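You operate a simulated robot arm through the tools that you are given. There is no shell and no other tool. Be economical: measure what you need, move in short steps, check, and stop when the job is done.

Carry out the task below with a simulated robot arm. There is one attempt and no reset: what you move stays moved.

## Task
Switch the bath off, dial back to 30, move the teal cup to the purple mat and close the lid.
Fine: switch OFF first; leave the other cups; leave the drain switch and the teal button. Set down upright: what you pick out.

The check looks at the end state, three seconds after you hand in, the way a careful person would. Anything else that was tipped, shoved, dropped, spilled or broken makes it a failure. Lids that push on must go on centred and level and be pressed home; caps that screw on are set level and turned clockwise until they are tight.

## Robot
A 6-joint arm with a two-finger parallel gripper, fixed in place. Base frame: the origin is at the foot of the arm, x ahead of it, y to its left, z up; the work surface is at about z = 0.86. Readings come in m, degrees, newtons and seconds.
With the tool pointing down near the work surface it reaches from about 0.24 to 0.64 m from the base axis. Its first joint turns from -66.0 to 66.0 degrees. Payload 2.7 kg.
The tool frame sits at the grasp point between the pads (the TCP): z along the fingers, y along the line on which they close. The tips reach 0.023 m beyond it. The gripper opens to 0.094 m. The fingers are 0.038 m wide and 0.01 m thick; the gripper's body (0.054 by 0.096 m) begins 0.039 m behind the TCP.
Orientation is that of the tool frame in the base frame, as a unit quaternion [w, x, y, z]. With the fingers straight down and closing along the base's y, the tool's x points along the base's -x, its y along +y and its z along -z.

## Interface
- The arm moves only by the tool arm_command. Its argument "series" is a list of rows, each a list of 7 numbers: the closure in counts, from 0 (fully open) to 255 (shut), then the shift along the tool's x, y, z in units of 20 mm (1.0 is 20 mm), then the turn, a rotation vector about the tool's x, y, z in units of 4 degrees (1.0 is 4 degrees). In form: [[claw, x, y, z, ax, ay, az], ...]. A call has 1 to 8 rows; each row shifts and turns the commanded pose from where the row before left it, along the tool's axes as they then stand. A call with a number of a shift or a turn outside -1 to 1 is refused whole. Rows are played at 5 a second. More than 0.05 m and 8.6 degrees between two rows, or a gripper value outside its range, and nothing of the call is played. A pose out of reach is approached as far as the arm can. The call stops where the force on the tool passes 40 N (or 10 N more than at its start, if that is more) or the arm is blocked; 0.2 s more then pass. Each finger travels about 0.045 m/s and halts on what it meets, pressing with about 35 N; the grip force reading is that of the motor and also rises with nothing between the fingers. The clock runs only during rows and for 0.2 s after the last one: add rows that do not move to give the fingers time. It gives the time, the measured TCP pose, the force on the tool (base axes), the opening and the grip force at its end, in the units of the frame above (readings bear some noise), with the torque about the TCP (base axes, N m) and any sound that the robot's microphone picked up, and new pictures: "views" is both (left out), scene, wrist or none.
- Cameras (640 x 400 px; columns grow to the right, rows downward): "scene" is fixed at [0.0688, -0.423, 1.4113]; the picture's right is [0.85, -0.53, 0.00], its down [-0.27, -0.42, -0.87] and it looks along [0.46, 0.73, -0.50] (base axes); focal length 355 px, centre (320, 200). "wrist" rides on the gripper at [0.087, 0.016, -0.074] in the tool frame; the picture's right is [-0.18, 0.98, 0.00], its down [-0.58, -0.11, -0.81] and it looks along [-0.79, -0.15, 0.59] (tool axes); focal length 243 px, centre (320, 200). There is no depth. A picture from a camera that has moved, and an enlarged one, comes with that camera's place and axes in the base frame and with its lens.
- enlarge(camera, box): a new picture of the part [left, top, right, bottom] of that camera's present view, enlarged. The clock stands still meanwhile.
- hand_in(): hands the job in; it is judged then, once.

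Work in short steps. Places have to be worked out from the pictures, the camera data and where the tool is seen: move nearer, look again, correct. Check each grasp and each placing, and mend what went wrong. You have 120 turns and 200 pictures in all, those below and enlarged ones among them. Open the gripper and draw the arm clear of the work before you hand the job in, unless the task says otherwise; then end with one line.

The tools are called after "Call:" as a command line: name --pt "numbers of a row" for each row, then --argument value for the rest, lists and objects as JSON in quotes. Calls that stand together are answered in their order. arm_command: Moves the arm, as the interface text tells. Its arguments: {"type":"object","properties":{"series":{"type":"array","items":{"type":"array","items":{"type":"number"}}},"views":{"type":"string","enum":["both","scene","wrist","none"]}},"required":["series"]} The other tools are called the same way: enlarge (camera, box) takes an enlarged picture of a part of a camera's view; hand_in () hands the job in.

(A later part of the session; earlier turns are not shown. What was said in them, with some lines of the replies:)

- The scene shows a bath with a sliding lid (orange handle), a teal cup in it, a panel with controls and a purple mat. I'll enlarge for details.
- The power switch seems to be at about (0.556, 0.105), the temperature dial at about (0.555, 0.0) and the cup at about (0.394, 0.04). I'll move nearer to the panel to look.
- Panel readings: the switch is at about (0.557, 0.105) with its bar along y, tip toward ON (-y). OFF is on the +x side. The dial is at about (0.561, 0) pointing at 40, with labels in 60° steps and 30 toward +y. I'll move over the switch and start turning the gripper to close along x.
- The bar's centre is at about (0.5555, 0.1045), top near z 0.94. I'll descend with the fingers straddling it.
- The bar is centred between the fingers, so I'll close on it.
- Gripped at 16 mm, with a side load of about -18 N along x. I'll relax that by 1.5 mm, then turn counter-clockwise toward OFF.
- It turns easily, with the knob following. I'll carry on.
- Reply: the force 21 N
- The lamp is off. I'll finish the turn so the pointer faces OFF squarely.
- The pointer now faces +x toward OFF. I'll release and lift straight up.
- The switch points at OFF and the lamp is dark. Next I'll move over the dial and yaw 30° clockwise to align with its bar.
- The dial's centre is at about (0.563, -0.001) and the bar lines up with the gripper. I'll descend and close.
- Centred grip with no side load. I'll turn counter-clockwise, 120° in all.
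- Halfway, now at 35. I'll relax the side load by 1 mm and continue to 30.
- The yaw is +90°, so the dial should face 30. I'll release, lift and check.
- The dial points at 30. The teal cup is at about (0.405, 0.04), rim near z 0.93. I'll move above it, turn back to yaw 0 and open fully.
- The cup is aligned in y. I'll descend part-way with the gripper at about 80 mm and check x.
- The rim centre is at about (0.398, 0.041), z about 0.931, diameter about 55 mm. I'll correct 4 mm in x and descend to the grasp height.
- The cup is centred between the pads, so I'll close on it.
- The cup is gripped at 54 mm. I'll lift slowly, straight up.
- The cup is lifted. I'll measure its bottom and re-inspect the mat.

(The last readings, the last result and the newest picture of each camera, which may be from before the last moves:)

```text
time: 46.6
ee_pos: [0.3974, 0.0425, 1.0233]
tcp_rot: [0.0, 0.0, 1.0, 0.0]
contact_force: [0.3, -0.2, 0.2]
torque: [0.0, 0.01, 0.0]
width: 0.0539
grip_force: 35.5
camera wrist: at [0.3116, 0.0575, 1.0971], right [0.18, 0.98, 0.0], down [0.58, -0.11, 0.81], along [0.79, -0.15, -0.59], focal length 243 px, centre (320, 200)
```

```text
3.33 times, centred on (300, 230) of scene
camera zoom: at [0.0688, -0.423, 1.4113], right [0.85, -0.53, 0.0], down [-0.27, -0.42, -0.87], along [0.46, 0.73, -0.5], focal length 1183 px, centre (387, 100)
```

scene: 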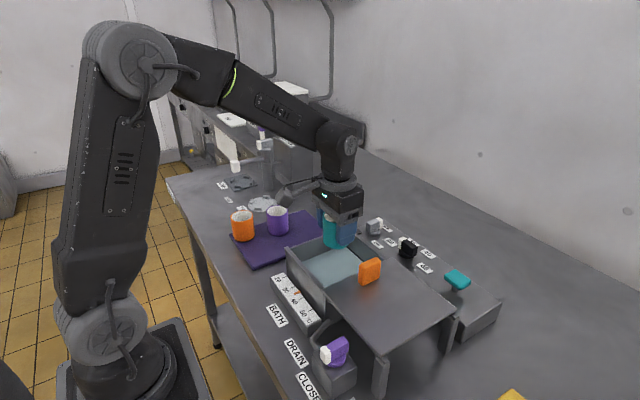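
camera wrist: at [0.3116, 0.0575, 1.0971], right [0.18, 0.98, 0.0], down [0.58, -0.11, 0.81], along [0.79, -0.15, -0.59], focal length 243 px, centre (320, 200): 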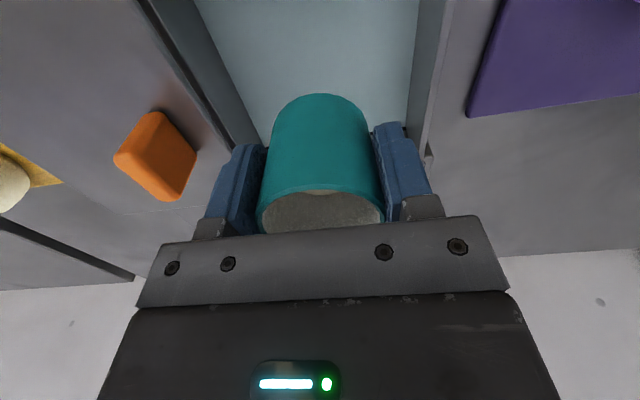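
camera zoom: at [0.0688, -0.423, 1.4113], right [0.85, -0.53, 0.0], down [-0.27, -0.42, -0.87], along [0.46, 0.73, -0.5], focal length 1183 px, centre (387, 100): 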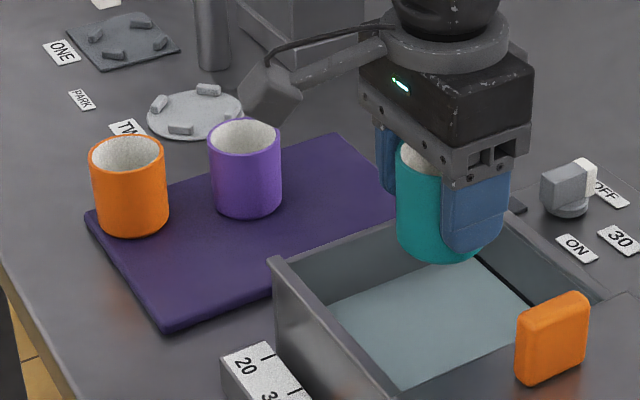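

The cup's bottom is about 36 mm below the TCP. The mat spans x 0.27–0.50 and y 0.19–0.35; the purple cup is at about (0.394, 0.302). I'll carry the teal cup to (0.455, 0.235).

Call:
arm_command --pt "140 -0.29 0.96 -0.1 0 0 0" --pt "140 -0.29 0.96 -0.1 0 0 0" --pt "140 -0.29 0.96 -0.1 0 0 0" --pt "140 -0.29 0.96 -0.1 0 0 0" --pt "140 -0.29 0.96 -0.1 0 0 0" --pt "140 -0.29 0.96 0 0 0 0" --pt "140 -0.29 0.96 0 0 0 0" --pt "140 -0.29 0.96 0 0 0 0" --views "none"

Call:
arm_command --pt "140 -0.28 0.98 0 0 0 0" --pt "140 -0.28 0.98 0 0 0 0" --pt "140 0 0 0 0 0 0"

Call:
enlarge --camera "scene" --box '[220, 150, 380, 270]'

```text
time: 48.4
ee_pos: [0.4445, 0.1957, 1.0344]
tcp_rot: [0.0, 0.0, 1.0, 0.0]
contact_force: [0.0, 0.4, -0.9]
torque: [-0.03, 0.01, 0.02]
width: 0.0535
grip_force: 34.7
```

```text
time: 49.2
ee_pos: [0.4557, 0.2342, 1.0332]
tcp_rot: [0.001, 0.0, 1.0, -0.001]
contact_force: [0.3, -0.1, -1.9]
torque: [-0.02, 0.03, -0.03]
width: 0.0538
grip_force: 35.1
camera wrist: at [0.3697, 0.2497, 1.107], right [0.18, 0.98, 0.0], down [0.58, -0.11, 0.81], along [0.79, -0.15, -0.59], focal length 243 px, centre (320, 200)
```

scene: 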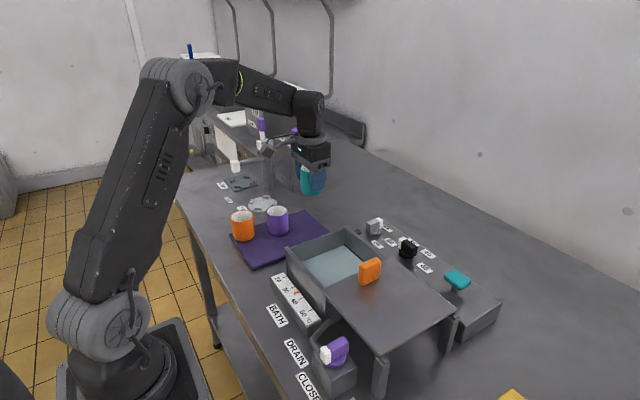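
wrist: 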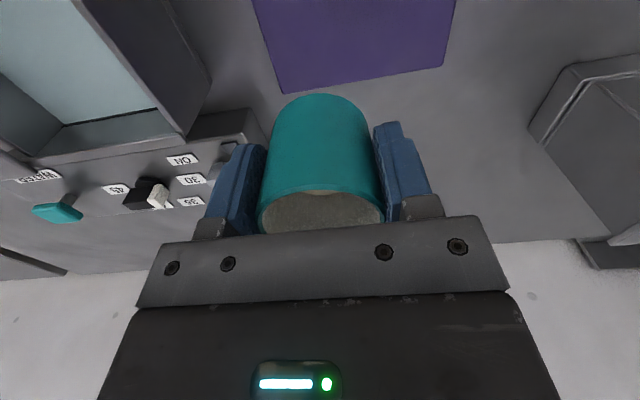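

```text
3.33 times, centred on (300, 210) of scene
camera zoom: at [0.0688, -0.423, 1.4113], right [0.85, -0.53, 0.0], down [-0.27, -0.42, -0.87], along [0.46, 0.73, -0.5], focal length 1183 px, centre (387, 167)
```

zoom: 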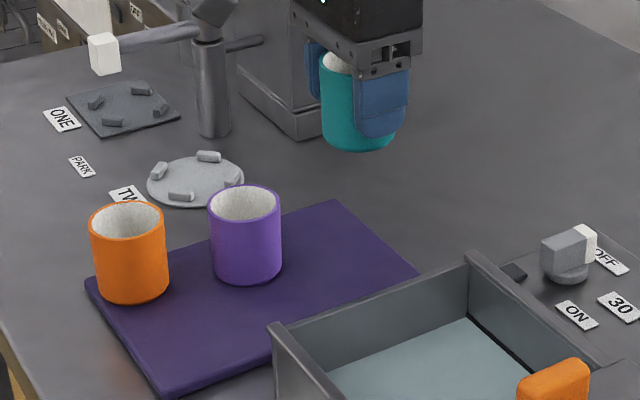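

The mat's far edge at x = 0.50 is confirmed, so (0.452, 0.236) is well inside. I'll lower toward it.

Call:
arm_command --pt "140 0.15 0.1 1 0 0 0" --pt "140 0 0 1 0 0 0" --pt "140 0 0 1 0 0 0" --pt "140 0 0 1 0 0 0" --pt "140 0 0 1 0 0 0" --pt "140 0 0 0.6 0 0 0" --pt "140 0 0 0.3 0 0 0" --pt "140 0 0 0 0 0 0"

Call:
enlarge --camera "scene" --box '[220, 150, 380, 270]'

```text
time: 51.0
ee_pos: [0.4521, 0.2364, 0.9169]
tcp_rot: [0.0, -0.001, 1.0, 0.001]
contact_force: [0.4, 0.2, -1.7]
torque: [0.01, 0.04, -0.01]
width: 0.0535
grip_force: 35.0
camera wrist: at [0.3663, 0.2519, 0.9899], right [0.18, 0.98, 0.0], down [0.58, -0.11, 0.81], along [0.79, -0.15, -0.59], focal length 243 px, centre (320, 200)
```

scene: 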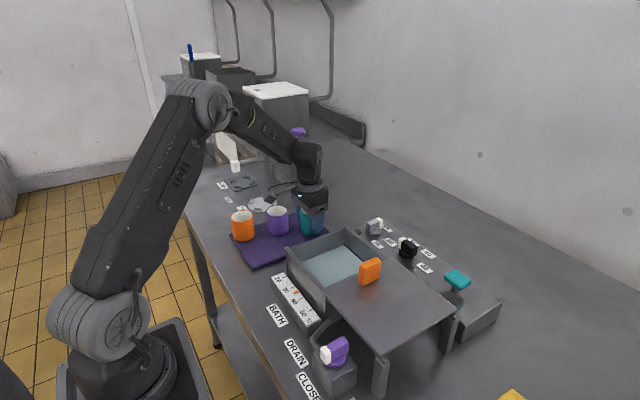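
wrist: 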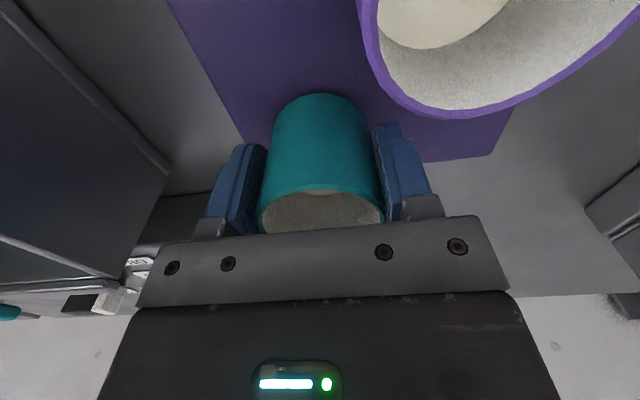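

```text
3.33 times, centred on (300, 210) of scene
camera zoom: at [0.0688, -0.423, 1.4113], right [0.85, -0.53, 0.0], down [-0.27, -0.42, -0.87], along [0.46, 0.73, -0.5], focal length 1183 px, centre (387, 167)
```

zoom: 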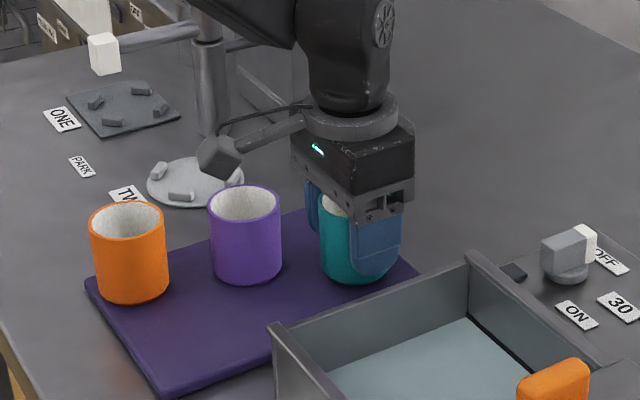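

Clear of the purple cup, and about 12 mm still to go. I'll lower in small steps, watching the force.

Call:
arm_command --pt "140 0 0 0.2 0 0 0" --pt "140 0 0 0.2 0 0 0" --pt "140 0 0 0 0 0 0" --views "none"

Call:
arm_command --pt "140 0 0 0.1 0 0 0" --pt "140 0 0 0 0 0 0" --views "wrist"

```text
time: 51.8
ee_pos: [0.4543, 0.2364, 0.9117]
tcp_rot: [0.003, 0.0, 1.0, 0.001]
contact_force: [-7.4, -1.7, 26.7]
torque: [-0.07, 0.35, -0.1]
width: 0.0537
grip_force: 34.7
```

```text
time: 52.4
ee_pos: [0.4542, 0.2363, 0.9096]
tcp_rot: [0.005, 0.0, 1.0, 0.003]
contact_force: [2.5, -2.9, 31.8]
torque: [-0.07, -0.23, -0.12]
width: 0.0534
grip_force: 35.0
camera wrist: at [0.3677, 0.2517, 0.9825], right [0.18, 0.98, 0.01], down [0.57, -0.11, 0.81], along [0.8, -0.15, -0.58], focal length 243 px, centre (320, 200)
```

wrist: 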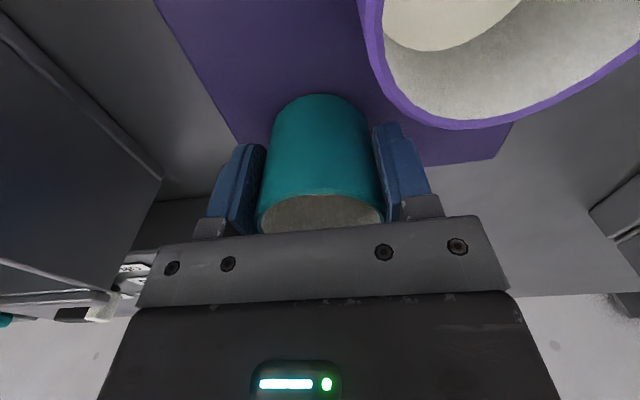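

Contact came at TCP z of about 0.912, the same height as in the bath, so the cup is on the mat. I'll relieve the press and then open the fingers a little.

Call:
arm_command --pt "140 0 0 -0.15 0 0 0" --pt "140 0 0 -0.1 0 0 0" --pt "140 0 0 0 0 0 0" --views "none"

```text
time: 53.2
ee_pos: [0.4519, 0.2348, 0.9098]
tcp_rot: [-0.002, 0.0, 1.0, 0.0]
contact_force: [1.4, 1.5, 6.5]
torque: [0.1, -0.2, 0.0]
width: 0.0534
grip_force: 35.1
```

Only about 6 N is left. I'll release to about 78 mm.

Call:
arm_command --pt "90 0 0 0 0 0 0" --pt "50 0 0 0 0 0 0" --pt "45 0 0 0 0 0 0" --pt "45 0 0 0 0 0 0"

```text
time: 54.2
ee_pos: [0.4521, 0.2343, 0.9122]
tcp_rot: [0.0, 0.0, 1.0, 0.0]
contact_force: [-0.9, -0.1, 0.5]
torque: [0.01, -0.05, 0.0]
width: 0.0777
grip_force: 0.2
camera wrist: at [0.366, 0.251, 0.9847], right [0.18, 0.98, 0.0], down [0.58, -0.11, 0.81], along [0.79, -0.15, -0.59], focal length 243 px, centre (320, 200)
```

scene: 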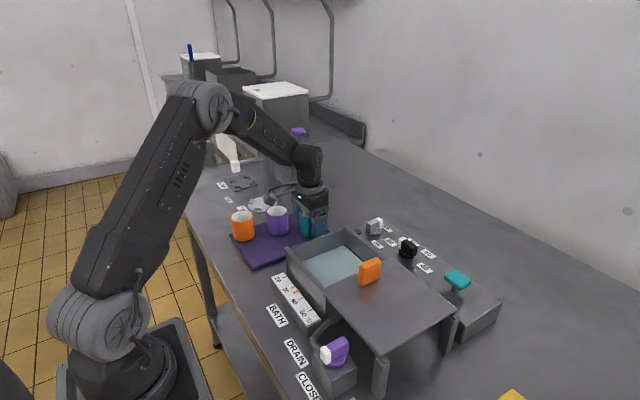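
wrist: 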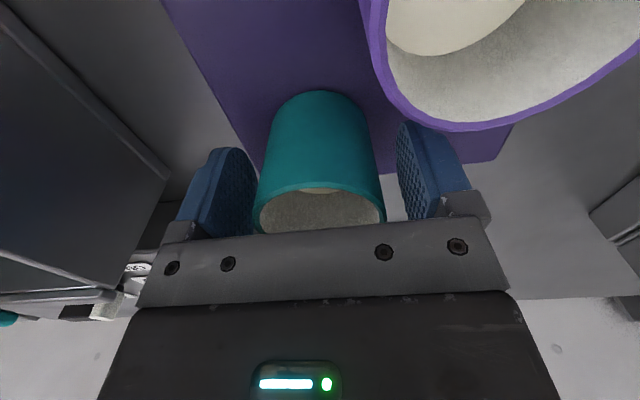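

Released, and the cup stands. I'll go straight up.

Call:
arm_command --pt "45 0 0 -0.5 0 0 0" --pt "45 0 0 -0.8 0 0 0" --pt "45 0 0 -1 0 0 0" --pt "45 0 0 -1 0 0 0" --pt "45 0 0 -1 0 0 0" --pt "45 0 0 -1 0 0 0" --pt "45 0 0 -1 0 0 0" --pt "45 0 0 -0.7 0 0 0"

Call:
enlarge --camera "scene" --box '[220, 170, 380, 290]'

Call:
enlarge --camera "scene" --box '[270, 220, 510, 400]'

```text
time: 56.0
ee_pos: [0.4519, 0.2347, 1.0515]
tcp_rot: [0.0, 0.0, 1.0, 0.0]
contact_force: [-0.6, -0.9, -0.3]
torque: [-0.03, 0.0, -0.01]
width: 0.0775
grip_force: 0.1
camera wrist: at [0.3656, 0.252, 1.1248], right [0.18, 0.98, 0.0], down [0.58, -0.11, 0.81], along [0.79, -0.15, -0.59], focal length 243 px, centre (320, 200)
```

scene: 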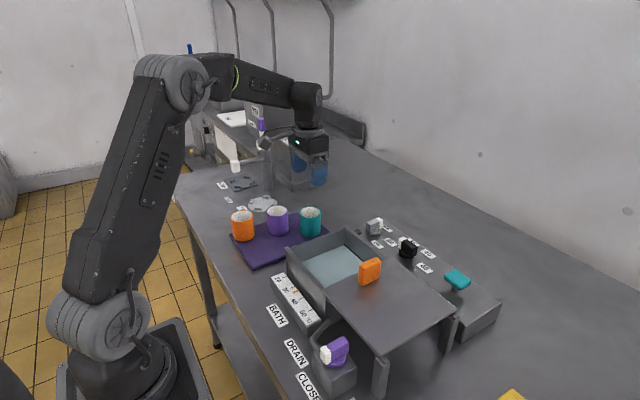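
wrist: 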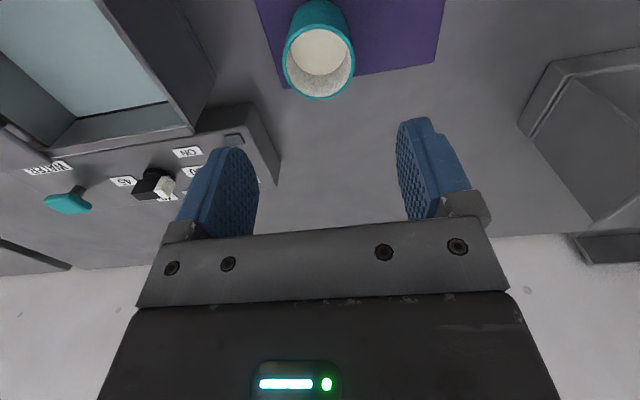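

```text
3.33 times, centred on (300, 230) of scene
camera zoom: at [0.0688, -0.423, 1.4113], right [0.85, -0.53, 0.0], down [-0.27, -0.42, -0.87], along [0.46, 0.73, -0.5], focal length 1183 px, centre (387, 100)
```

zoom: 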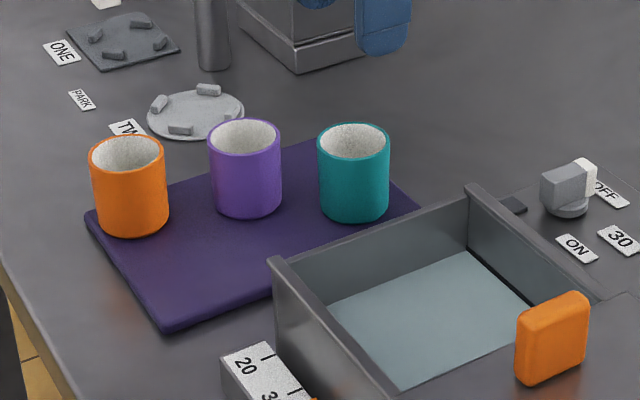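

```text
2.22 times, centred on (390, 310) of scene
camera zoom: at [0.0688, -0.423, 1.4113], right [0.85, -0.53, 0.0], down [-0.27, -0.42, -0.87], along [0.46, 0.73, -0.5], focal length 789 px, centre (164, -44)
```

zoom: 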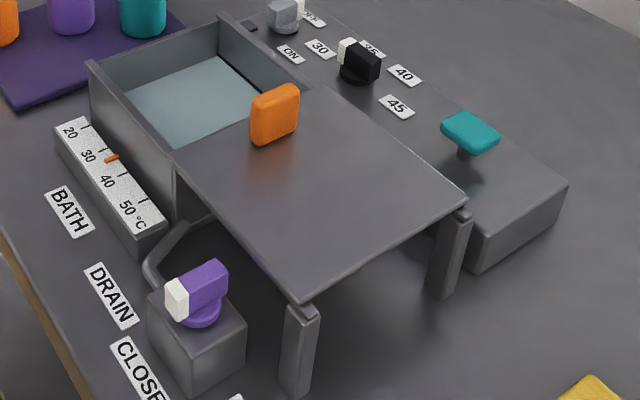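

The cup is upright on the mat. The lid is a sliding plate with a handle at about (0.406, -0.048), top near z 1.0. I'll move above the handle.

Call:
arm_command --pt "100 0.15 -0.94 -0.2 0 0 0" --pt "100 0.15 -0.94 -0.2 0 0 0" --pt "100 0.15 -0.94 -0.2 0 0 0" --pt "100 0.15 -0.94 -0.2 0 0 0" --pt "100 0.15 -0.94 -0.2 0 0 0" --pt "100 0.15 -0.94 0 0 0 0" --pt "100 0.15 -0.94 0 0 0 0" --pt "100 0.15 -0.94 0 0 0 0" --views "none"

Call:
arm_command --pt "100 0.15 -0.94 0 0 0 0" --pt "100 0.15 -0.94 0 0 0 0" --pt "100 0.15 -0.94 0 0 0 0" --pt "100 0.15 -0.94 0 0 0 0" --pt "100 0.15 -0.94 0 0 0 0" --pt "100 0.15 -0.94 0 0 0 0" --pt "100 0.15 -0.94 0 0 0 0" --pt "100 0 0 0 0 0 0"

```text
time: 57.8
ee_pos: [0.4284, 0.0845, 1.0708]
tcp_rot: [0.0, 0.001, 1.0, 0.0]
contact_force: [-0.2, -0.2, 0.1]
torque: [0.0, 0.0, -0.01]
width: 0.0572
grip_force: 0.0
```

```text
time: 59.6
ee_pos: [0.4065, -0.0483, 1.0708]
tcp_rot: [0.001, 0.0, 1.0, 0.0]
contact_force: [0.7, 0.1, 0.9]
torque: [-0.01, 0.01, 0.01]
width: 0.0571
grip_force: 0.0
camera wrist: at [0.3202, -0.0314, 1.1443], right [0.18, 0.98, 0.0], down [0.58, -0.11, 0.81], along [0.79, -0.15, -0.59], focal length 243 px, centre (320, 200)
```

scene: 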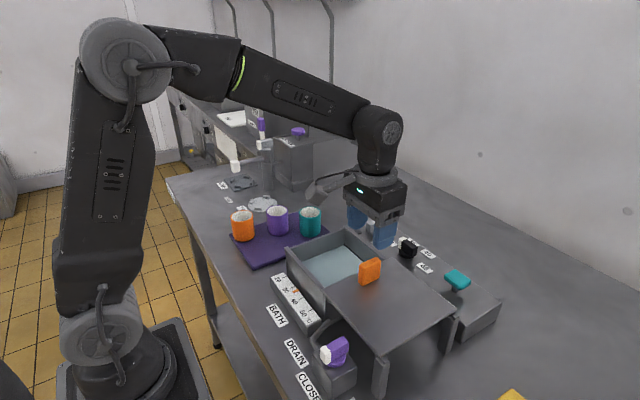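
wrist: 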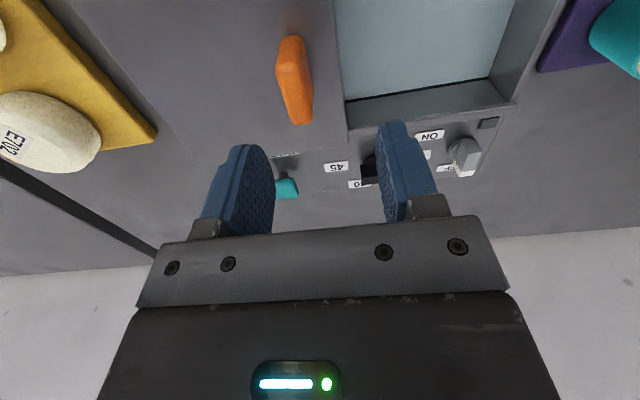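

Call:
enlarge --camera "wrist" --box '[220, 0, 420, 150]'

```text
2.67 times, centred on (320, 75) of wrist
camera zoom: at [0.3202, -0.0314, 1.1443], right [0.18, 0.98, 0.0], down [0.58, -0.11, 0.81], along [0.79, -0.15, -0.59], focal length 647 px, centre (320, 533)
```

zoom: 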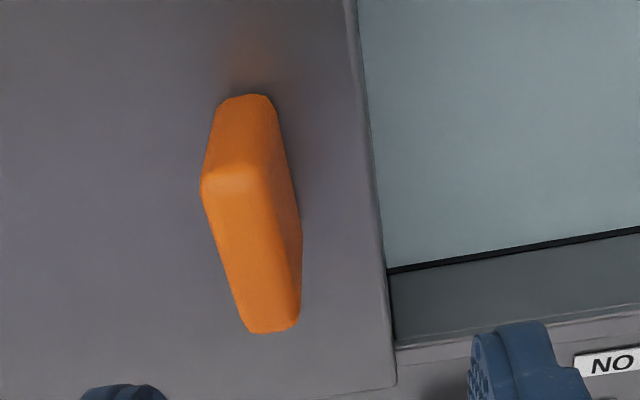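

The refined handle centre is about (0.394, -0.061), top z about 1.012, aligned with x. I'll correct and lower partially, tips still above the handle.

Call:
arm_command --pt "100 0.6 -0.63 0.5 0 0 0" --pt "100 0 0 0.5 0 0 0" --pt "100 0 0 0 0 0 0"

```text
time: 60.4
ee_pos: [0.3954, -0.0611, 1.05]
tcp_rot: [0.0, 0.0, 1.0, 0.001]
contact_force: [-0.1, -0.2, -0.1]
torque: [0.05, -0.02, -0.01]
width: 0.0574
grip_force: 0.0
camera wrist: at [0.3094, -0.0442, 1.1238], right [0.18, 0.98, 0.0], down [0.58, -0.11, 0.81], along [0.79, -0.15, -0.59], focal length 243 px, centre (320, 200)
```

scene: 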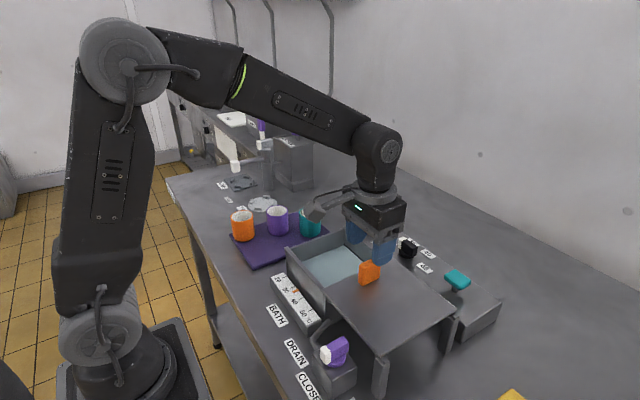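
wrist: 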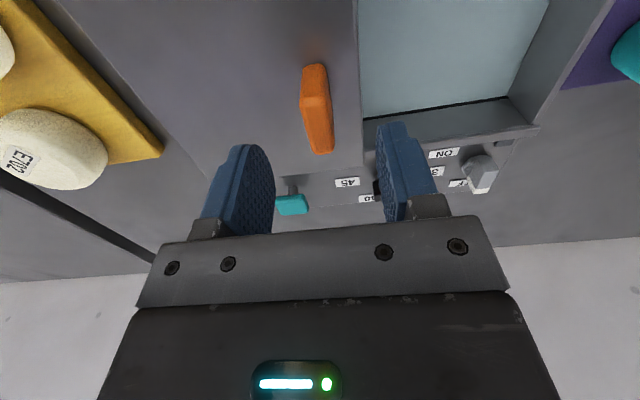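

The handle is centred between the fingers. I'll descend to grasp height.

Call:
arm_command --pt "100 0.1 -0.05 0.8 0 0 0" --pt "100 0 0 0.8 0 0 0" --pt "100 0 0 0.8 0 0 0" --pt "100 0 0 0.5 0 0 0" --pt "100 0 0 0 0 0 0"

Call:
enlarge --camera "scene" --box '[280, 180, 440, 300]'

```text
time: 61.6
ee_pos: [0.3933, -0.0603, 0.9926]
tcp_rot: [0.0, 0.0, 1.0, -0.001]
contact_force: [-0.4, 0.4, 1.0]
torque: [-0.01, -0.01, 0.0]
width: 0.0573
grip_force: 0.1
camera wrist: at [0.3071, -0.044, 1.0659], right [0.18, 0.98, 0.0], down [0.58, -0.11, 0.81], along [0.79, -0.15, -0.59], focal length 243 px, centre (320, 200)
```

scene: 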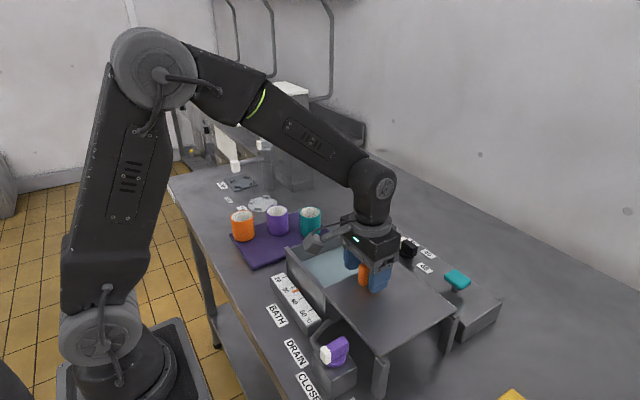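
wrist: 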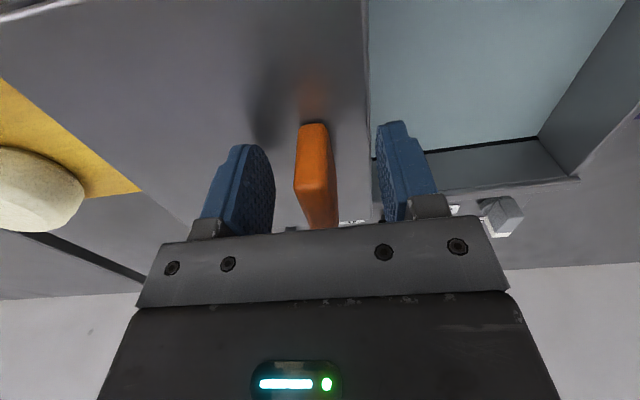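

```text
3.33 times, centred on (360, 240) of scene
camera zoom: at [0.0688, -0.423, 1.4113], right [0.85, -0.53, 0.0], down [-0.27, -0.42, -0.87], along [0.46, 0.73, -0.5], focal length 1183 px, centre (187, 67)
```

zoom: 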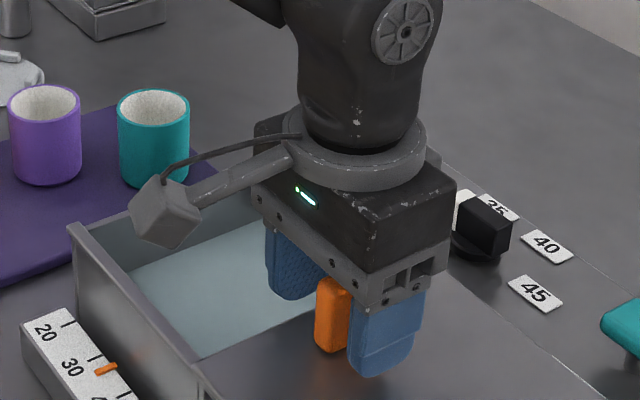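

The handle sits between the fingers, tips just above the lid. I'll close.

Call:
arm_command --pt "235 0 0 0 0 0 0" --pt "235 0 0 0 0 0 0" --pt "235 0 0 0 0 0 0" --pt "235 0 0 0 0 0 0" --pt "235 0 0 0 0 0 0" --views "wrist"

```text
time: 62.8
ee_pos: [0.3929, -0.0607, 0.9925]
tcp_rot: [0.0, 0.0, 1.0, -0.001]
contact_force: [-0.6, -2.3, -1.9]
torque: [-0.11, -0.03, -0.02]
width: 0.016
grip_force: 45.0
camera wrist: at [0.3071, -0.0442, 1.066], right [0.18, 0.98, 0.0], down [0.58, -0.11, 0.81], along [0.79, -0.15, -0.59], focal length 243 px, centre (320, 200)
```

wrist: 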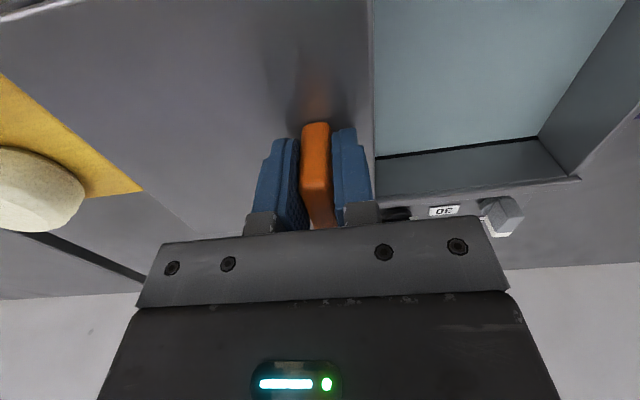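

Gripped at 16 mm. I'll start sliding toward +y in a short step.

Call:
arm_command --pt "235 0 0.4 0 0 0 0" --pt "235 0 0.6 0 0 0 0" --pt "235 0 0.6 0 0 0 0" --views "both"

```text
time: 63.6
ee_pos: [0.3939, -0.028, 0.9935]
tcp_rot: [-0.001, 0.0, 1.0, 0.0]
contact_force: [-3.7, -0.9, -9.5]
torque: [0.02, -1.07, 0.0]
width: 0.0159
grip_force: 45.7
camera wrist: at [0.3072, -0.0118, 1.0662], right [0.18, 0.98, 0.0], down [0.58, -0.11, 0.81], along [0.79, -0.15, -0.59], focal length 243 px, centre (320, 200)
```

scene: 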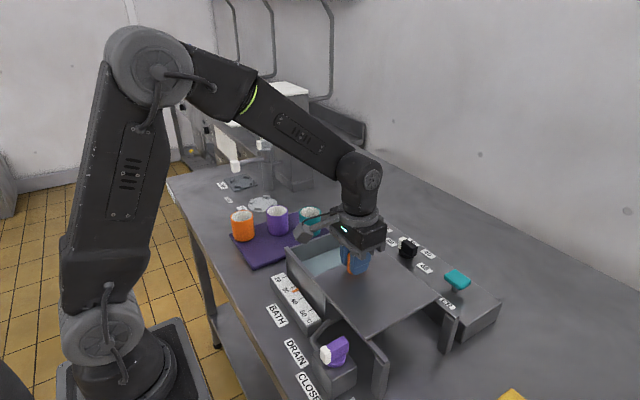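
wrist: 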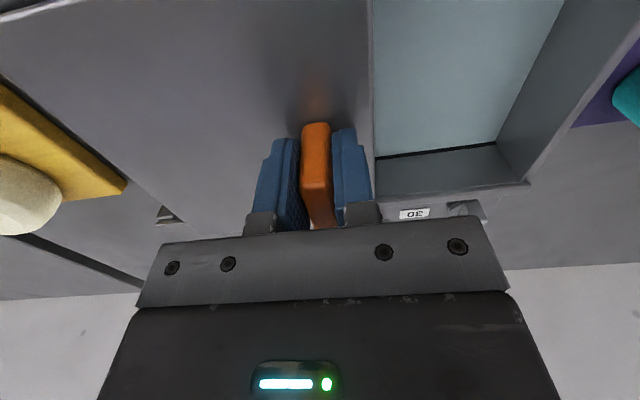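

The lid slides freely. I'll continue.

Call:
arm_command --pt "235 0 0.6 0.03 0 0 0" --pt "235 0 0.7 0 0 0 0" --pt "235 0 0.7 0 0 0 0" --pt "235 0 0.7 0 0 0 0" --pt "235 0 0.6 0 0 0 0" --views "both"

```text
time: 64.8
ee_pos: [0.3931, 0.0372, 0.9933]
tcp_rot: [0.0, 0.0, 1.0, 0.0]
contact_force: [-2.9, -1.2, -8.6]
torque: [0.06, -1.41, 0.01]
width: 0.0159
grip_force: 45.1
camera wrist: at [0.3071, 0.054, 1.0661], right [0.18, 0.98, 0.0], down [0.58, -0.11, 0.81], along [0.79, -0.15, -0.59], focal length 243 px, centre (320, 200)
```

scene: 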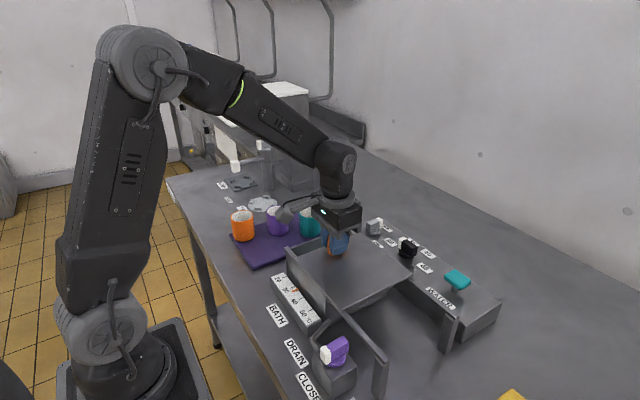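
wrist: 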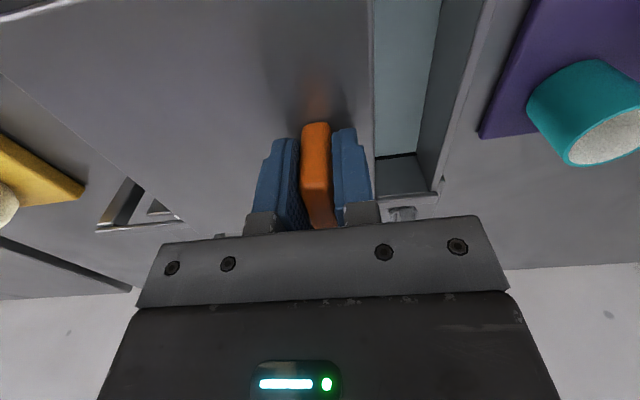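

About 45 mm of gap remains. I'll go on 30 mm, then slowly until it stops.

Call:
arm_command --pt "235 0 0.6 0.02 0 0 0" --pt "235 0 0.5 0 0 0 0" --pt "235 0 0.4 0 0 0 0" --views "wrist"

```text
time: 65.6
ee_pos: [0.3931, 0.069, 0.9924]
tcp_rot: [0.0, 0.0, 1.0, 0.0]
contact_force: [-0.1, -0.9, 14.4]
torque: [-0.18, 1.45, -0.16]
width: 0.016
grip_force: 44.3
camera wrist: at [0.3069, 0.0842, 1.0658], right [0.18, 0.98, 0.0], down [0.58, -0.11, 0.81], along [0.79, -0.15, -0.59], focal length 243 px, centre (320, 200)
```

wrist: 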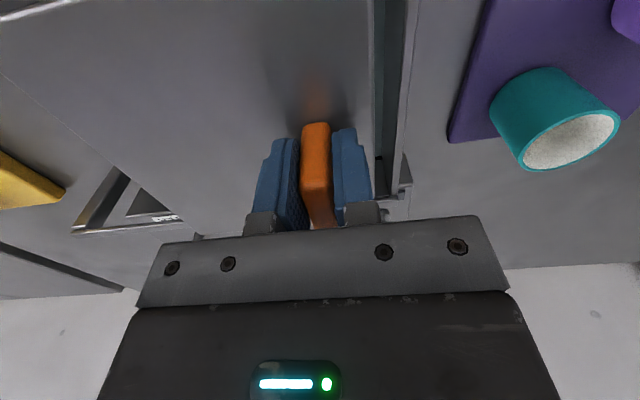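

Call:
arm_command --pt "235 0 0.25 -0.02 0 0 0" --pt "235 0 0.2 0 0 0 0" --pt "235 0 0.15 0 0 0 0" --pt "235 0 0 0 0 0 0" --views "wrist"

```text
time: 66.6
ee_pos: [0.393, 0.0801, 0.9947]
tcp_rot: [0.001, 0.0, 1.0, -0.001]
contact_force: [0.5, 0.0, 10.0]
torque: [-0.36, -0.96, -0.22]
width: 0.0159
grip_force: 45.6
camera wrist: at [0.3069, 0.0962, 1.0658], right [0.18, 0.98, 0.0], down [0.58, -0.11, 0.81], along [0.79, -0.15, -0.59], focal length 243 px, centre (320, 200)
```

wrist: 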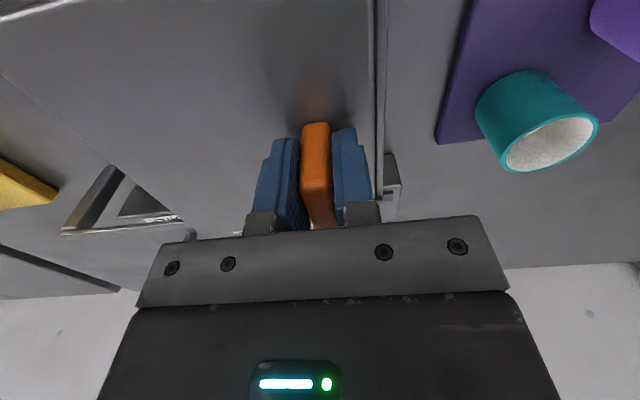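

Call:
enlarge --camera "wrist" --box '[320, 0, 440, 200]'

Call:
enlarge --camera "scene" --box '[270, 200, 430, 320]'

```text
2.00 times, centred on (380, 100) of wrist
camera zoom: at [0.3069, 0.0962, 1.0658], right [0.18, 0.98, 0.0], down [0.58, -0.11, 0.81], along [0.79, -0.15, -0.59], focal length 485 px, centre (200, 400)
```

zoom: 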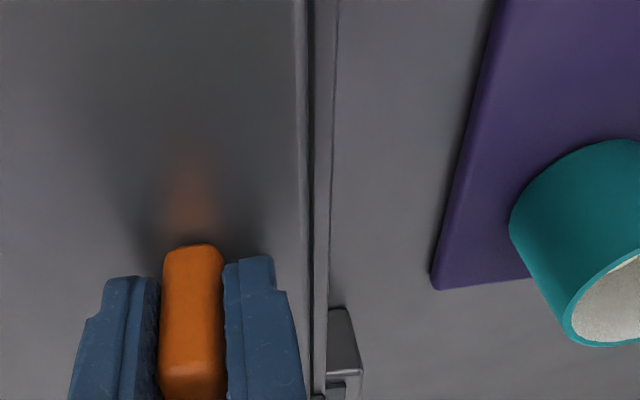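

```text
3.33 times, centred on (350, 260) of scene
camera zoom: at [0.0686, -0.423, 1.4113], right [0.85, -0.53, 0.0], down [-0.27, -0.42, -0.87], along [0.46, 0.73, -0.5], focal length 1183 px, centre (220, 0)
```

zoom: 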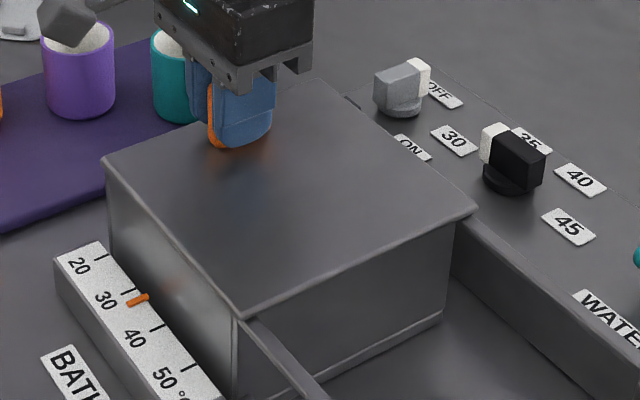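

The lid is nearly closed, with a few mm of the +y wall top still showing. I'll keep sliding gently, watching for the stop.

Call:
arm_command --pt "235 0 0.1 0 0 0 0" --pt "235 0 0.1 0 0 0 0" --pt "235 0 0 0 0 0 0" --views "none"

Call:
enlarge --camera "wrist" --box '[320, 0, 440, 200]'

Call:
enlarge --camera "scene" --box '[270, 200, 430, 320]'

```text
time: 67.4
ee_pos: [0.393, 0.0841, 0.9929]
tcp_rot: [0.0, 0.0, 1.0, 0.0]
contact_force: [-2.1, 0.3, 13.7]
torque: [-0.14, -1.48, -0.19]
width: 0.0157
grip_force: 45.1
```

```text
2.00 times, centred on (380, 100) of wrist
camera zoom: at [0.307, 0.1003, 1.0659], right [0.18, 0.98, 0.0], down [0.58, -0.11, 0.81], along [0.79, -0.15, -0.59], focal length 485 px, centre (200, 400)
```

zoom: 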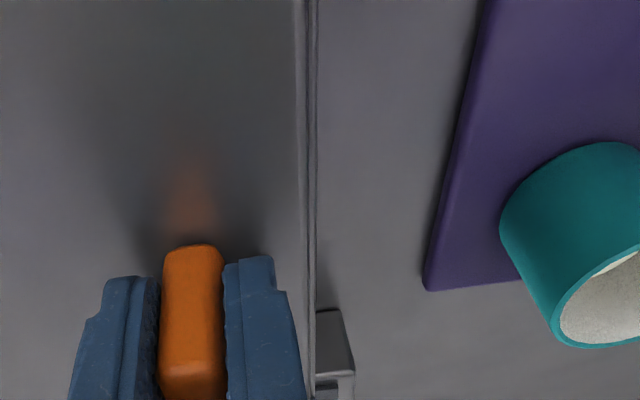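

```text
3.33 times, centred on (350, 260) of scene
camera zoom: at [0.0685, -0.423, 1.4113], right [0.85, -0.53, 0.0], down [-0.27, -0.42, -0.87], along [0.46, 0.73, -0.5], focal length 1183 px, centre (220, 0)
```

zoom: 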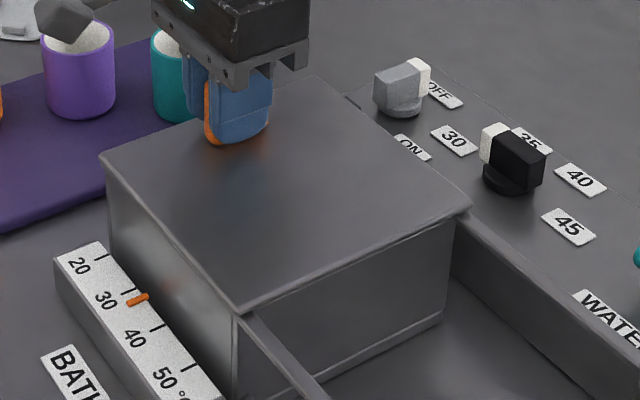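

Call:
arm_command --pt "235 0 0.1 0 0 0 0" --pt "235 0 0.05 0 0 0 0" --pt "235 0 0 0 0 0 0" --views "none"

Call:
enlarge --camera "wrist" --box '[320, 0, 440, 200]'

Call:
enlarge --camera "scene" --box '[300, 250, 430, 330]'

```text
time: 68.2
ee_pos: [0.3933, 0.0873, 0.9929]
tcp_rot: [0.001, 0.0, 1.0, 0.0]
contact_force: [3.8, 0.8, 16.2]
torque: [-0.14, -0.14, -0.09]
width: 0.0159
grip_force: 44.8
```

```text
2.00 times, centred on (380, 100) of wrist
camera zoom: at [0.307, 0.103, 1.0659], right [0.18, 0.98, 0.0], down [0.58, -0.11, 0.81], along [0.79, -0.15, -0.59], focal length 485 px, centre (200, 400)
```

zoom: 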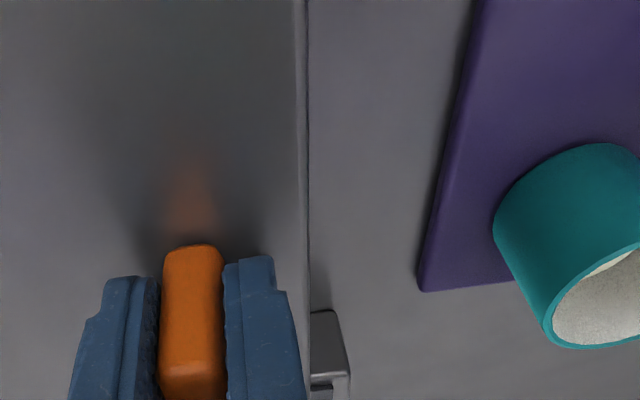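

```text
4.92 times, centred on (365, 290) of scene
camera zoom: at [0.0687, -0.423, 1.4113], right [0.85, -0.53, 0.0], down [-0.27, -0.42, -0.87], along [0.46, 0.73, -0.5], focal length 1748 px, centre (98, -243)
```

zoom: 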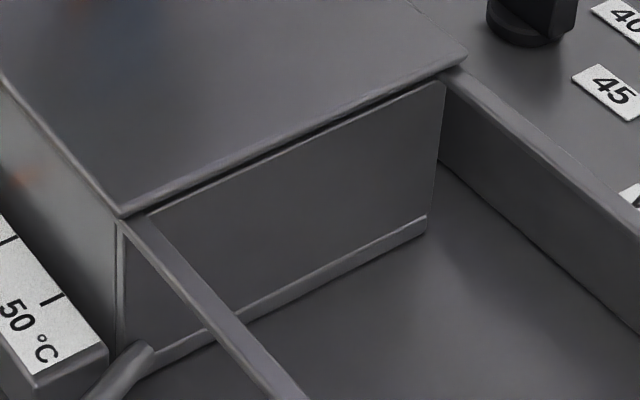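

The lid is now flush with the +y wall. One more tiny push will tell whether there is an end stop.

Call:
arm_command --pt "235 0 0.08 0 0 0 0" --pt "235 0 0 0 0 0 0" --views "none"

```text
time: 68.8
ee_pos: [0.3917, 0.0882, 0.9924]
tcp_rot: [0.0, 0.0, 1.0, 0.001]
contact_force: [7.1, -8.1, 16.5]
torque: [0.21, 0.0, 0.1]
width: 0.0157
grip_force: 45.2
```

A reaction in -y of 8 N is starting. I'll push once more to confirm the stop.

Call:
arm_command --pt "235 0 0.08 0 0 0 0" --pt "235 0 0 0 0 0 0" --views "none"

```text
time: 69.4
ee_pos: [0.3931, 0.0878, 0.9934]
tcp_rot: [0.001, 0.0, 1.0, -0.001]
contact_force: [4.8, -28.9, 14.6]
torque: [0.93, -1.41, 0.05]
width: 0.0157
grip_force: 44.4
```

The end stop is reached: the lid stays at y 0.088 with 29 N against it. I'll back the command off 2 mm, then release and rise.

Call:
arm_command --pt "235 0 -0.1 0 0 0 0" --pt "235 0 0 0 0 0 0" --pt "150 0 0 0 0 0 0" --pt "130 0 0 0 0 0 0" --pt "130 0 0 0 0 0 0" --pt "130 0 0 0 0 0 0" --views "wrist"

Call:
arm_command --pt "130 0 0 -0.6 0 0 0" --pt "130 0 0 -1 0 0 0" --pt "130 0 0 -1 0 0 0" --pt "130 0 0 -1 0 0 0" --pt "130 0 0 -1 0 0 0" --pt "130 0 0 -1 0 0 0" --pt "60 0 0 -1 0 0 0" --pt "0 0 0 -1 0 0 0"

Call:
arm_command --pt "0 1 0 0 0 0 0" --pt "0 1 0 0 0 0 0" --pt "0 1 0 0 0 0 0" --pt "0 0.5 0 0 0 0 0" --pt "0 0 0 0 0 0 0"

Call:
enlarge --camera "scene" --box '[220, 180, 480, 350]'

```text
time: 70.8
ee_pos: [0.3928, 0.088, 0.9931]
tcp_rot: [0.0, 0.0, 1.0, 0.001]
contact_force: [0.8, 0.3, 0.0]
torque: [0.02, 0.0, -0.01]
width: 0.0459
grip_force: 0.1
camera wrist: at [0.3073, 0.1042, 1.0658], right [0.18, 0.98, 0.0], down [0.58, -0.11, 0.81], along [0.79, -0.15, -0.59], focal length 243 px, centre (320, 200)
```

wrist: 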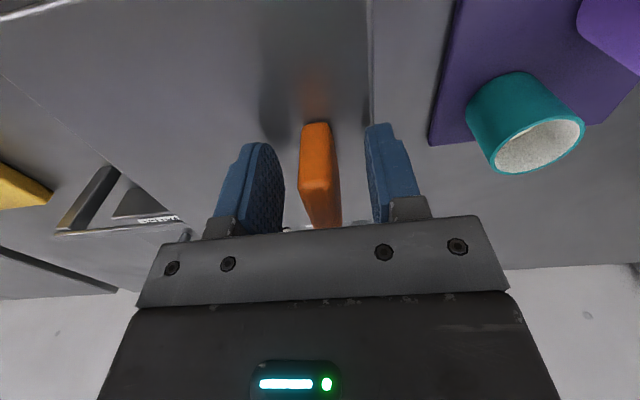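

```text
time: 72.6
ee_pos: [0.3934, 0.0885, 1.1445]
tcp_rot: [0.0, 0.0, 1.0, 0.0]
contact_force: [0.0, -0.4, -0.2]
torque: [0.02, 0.0, 0.0]
width: 0.0939
grip_force: 0.0
camera wrist: at [0.3066, 0.1038, 1.2178], right [0.18, 0.98, 0.0], down [0.58, -0.11, 0.81], along [0.79, -0.15, -0.59], focal length 243 px, centre (320, 200)
```

scene: 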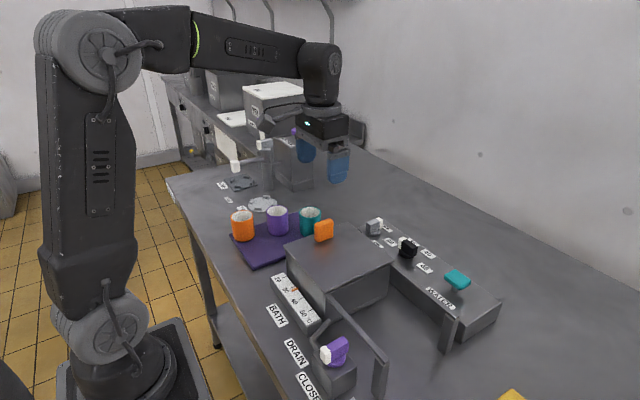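
wrist: 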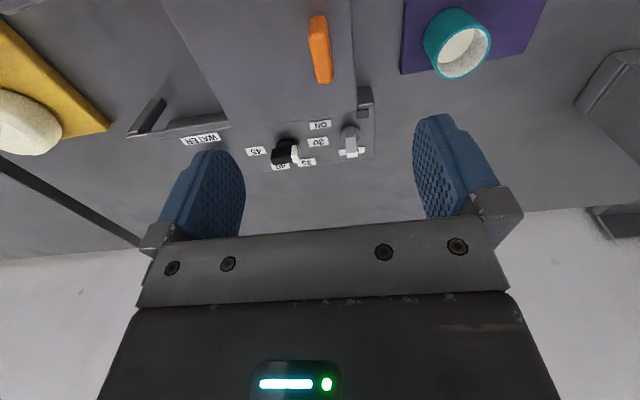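

```text
time: 73.8
ee_pos: [0.3232, 0.0872, 1.1455]
tcp_rot: [0.0, 0.0, 1.0, -0.001]
contact_force: [0.9, 0.2, -0.9]
torque: [-0.01, 0.0, 0.01]
width: 0.0938
grip_force: 0.0
camera wrist: at [0.2374, 0.1038, 1.2179], right [0.18, 0.98, 0.0], down [0.58, -0.11, 0.81], along [0.79, -0.15, -0.59], focal length 243 px, centre (320, 200)
```

scene: 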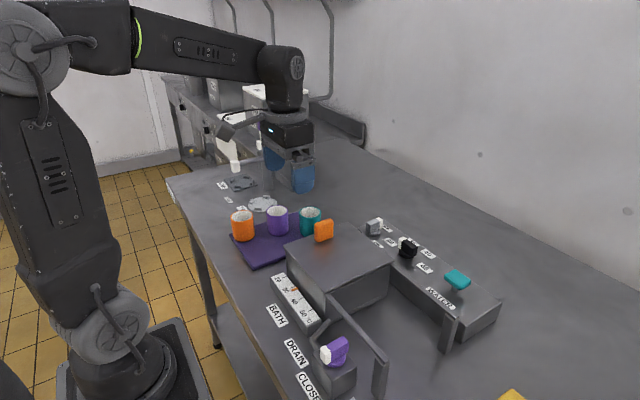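
wrist: 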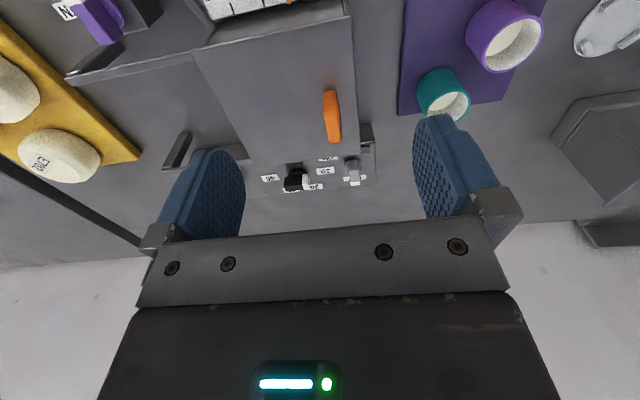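

```text
2.35 times, centred on (350, 265) of scene
camera zoom: at [0.0688, -0.423, 1.4113], right [0.85, -0.53, 0.0], down [-0.27, -0.42, -0.87], along [0.46, 0.73, -0.5], focal length 835 px, centre (249, 47)
```

zoom: 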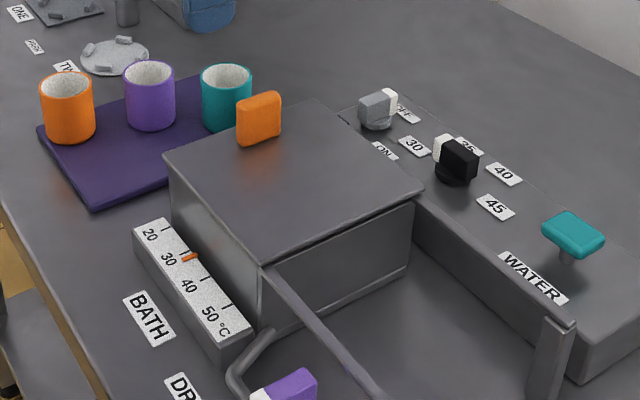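

The switch is at OFF with its lamp dark, and the dial is at 30. The teal cup stands upright on the mat, the lid is closed to its stop and the arm is clear, so I'm handing in.

Call:
hand_in

```text
The job is handed in.
```

The bath is switched off, the dial is back at 30, the teal cup stands upright on the purple mat, and the lid is closed to its stop; the job is handed in.
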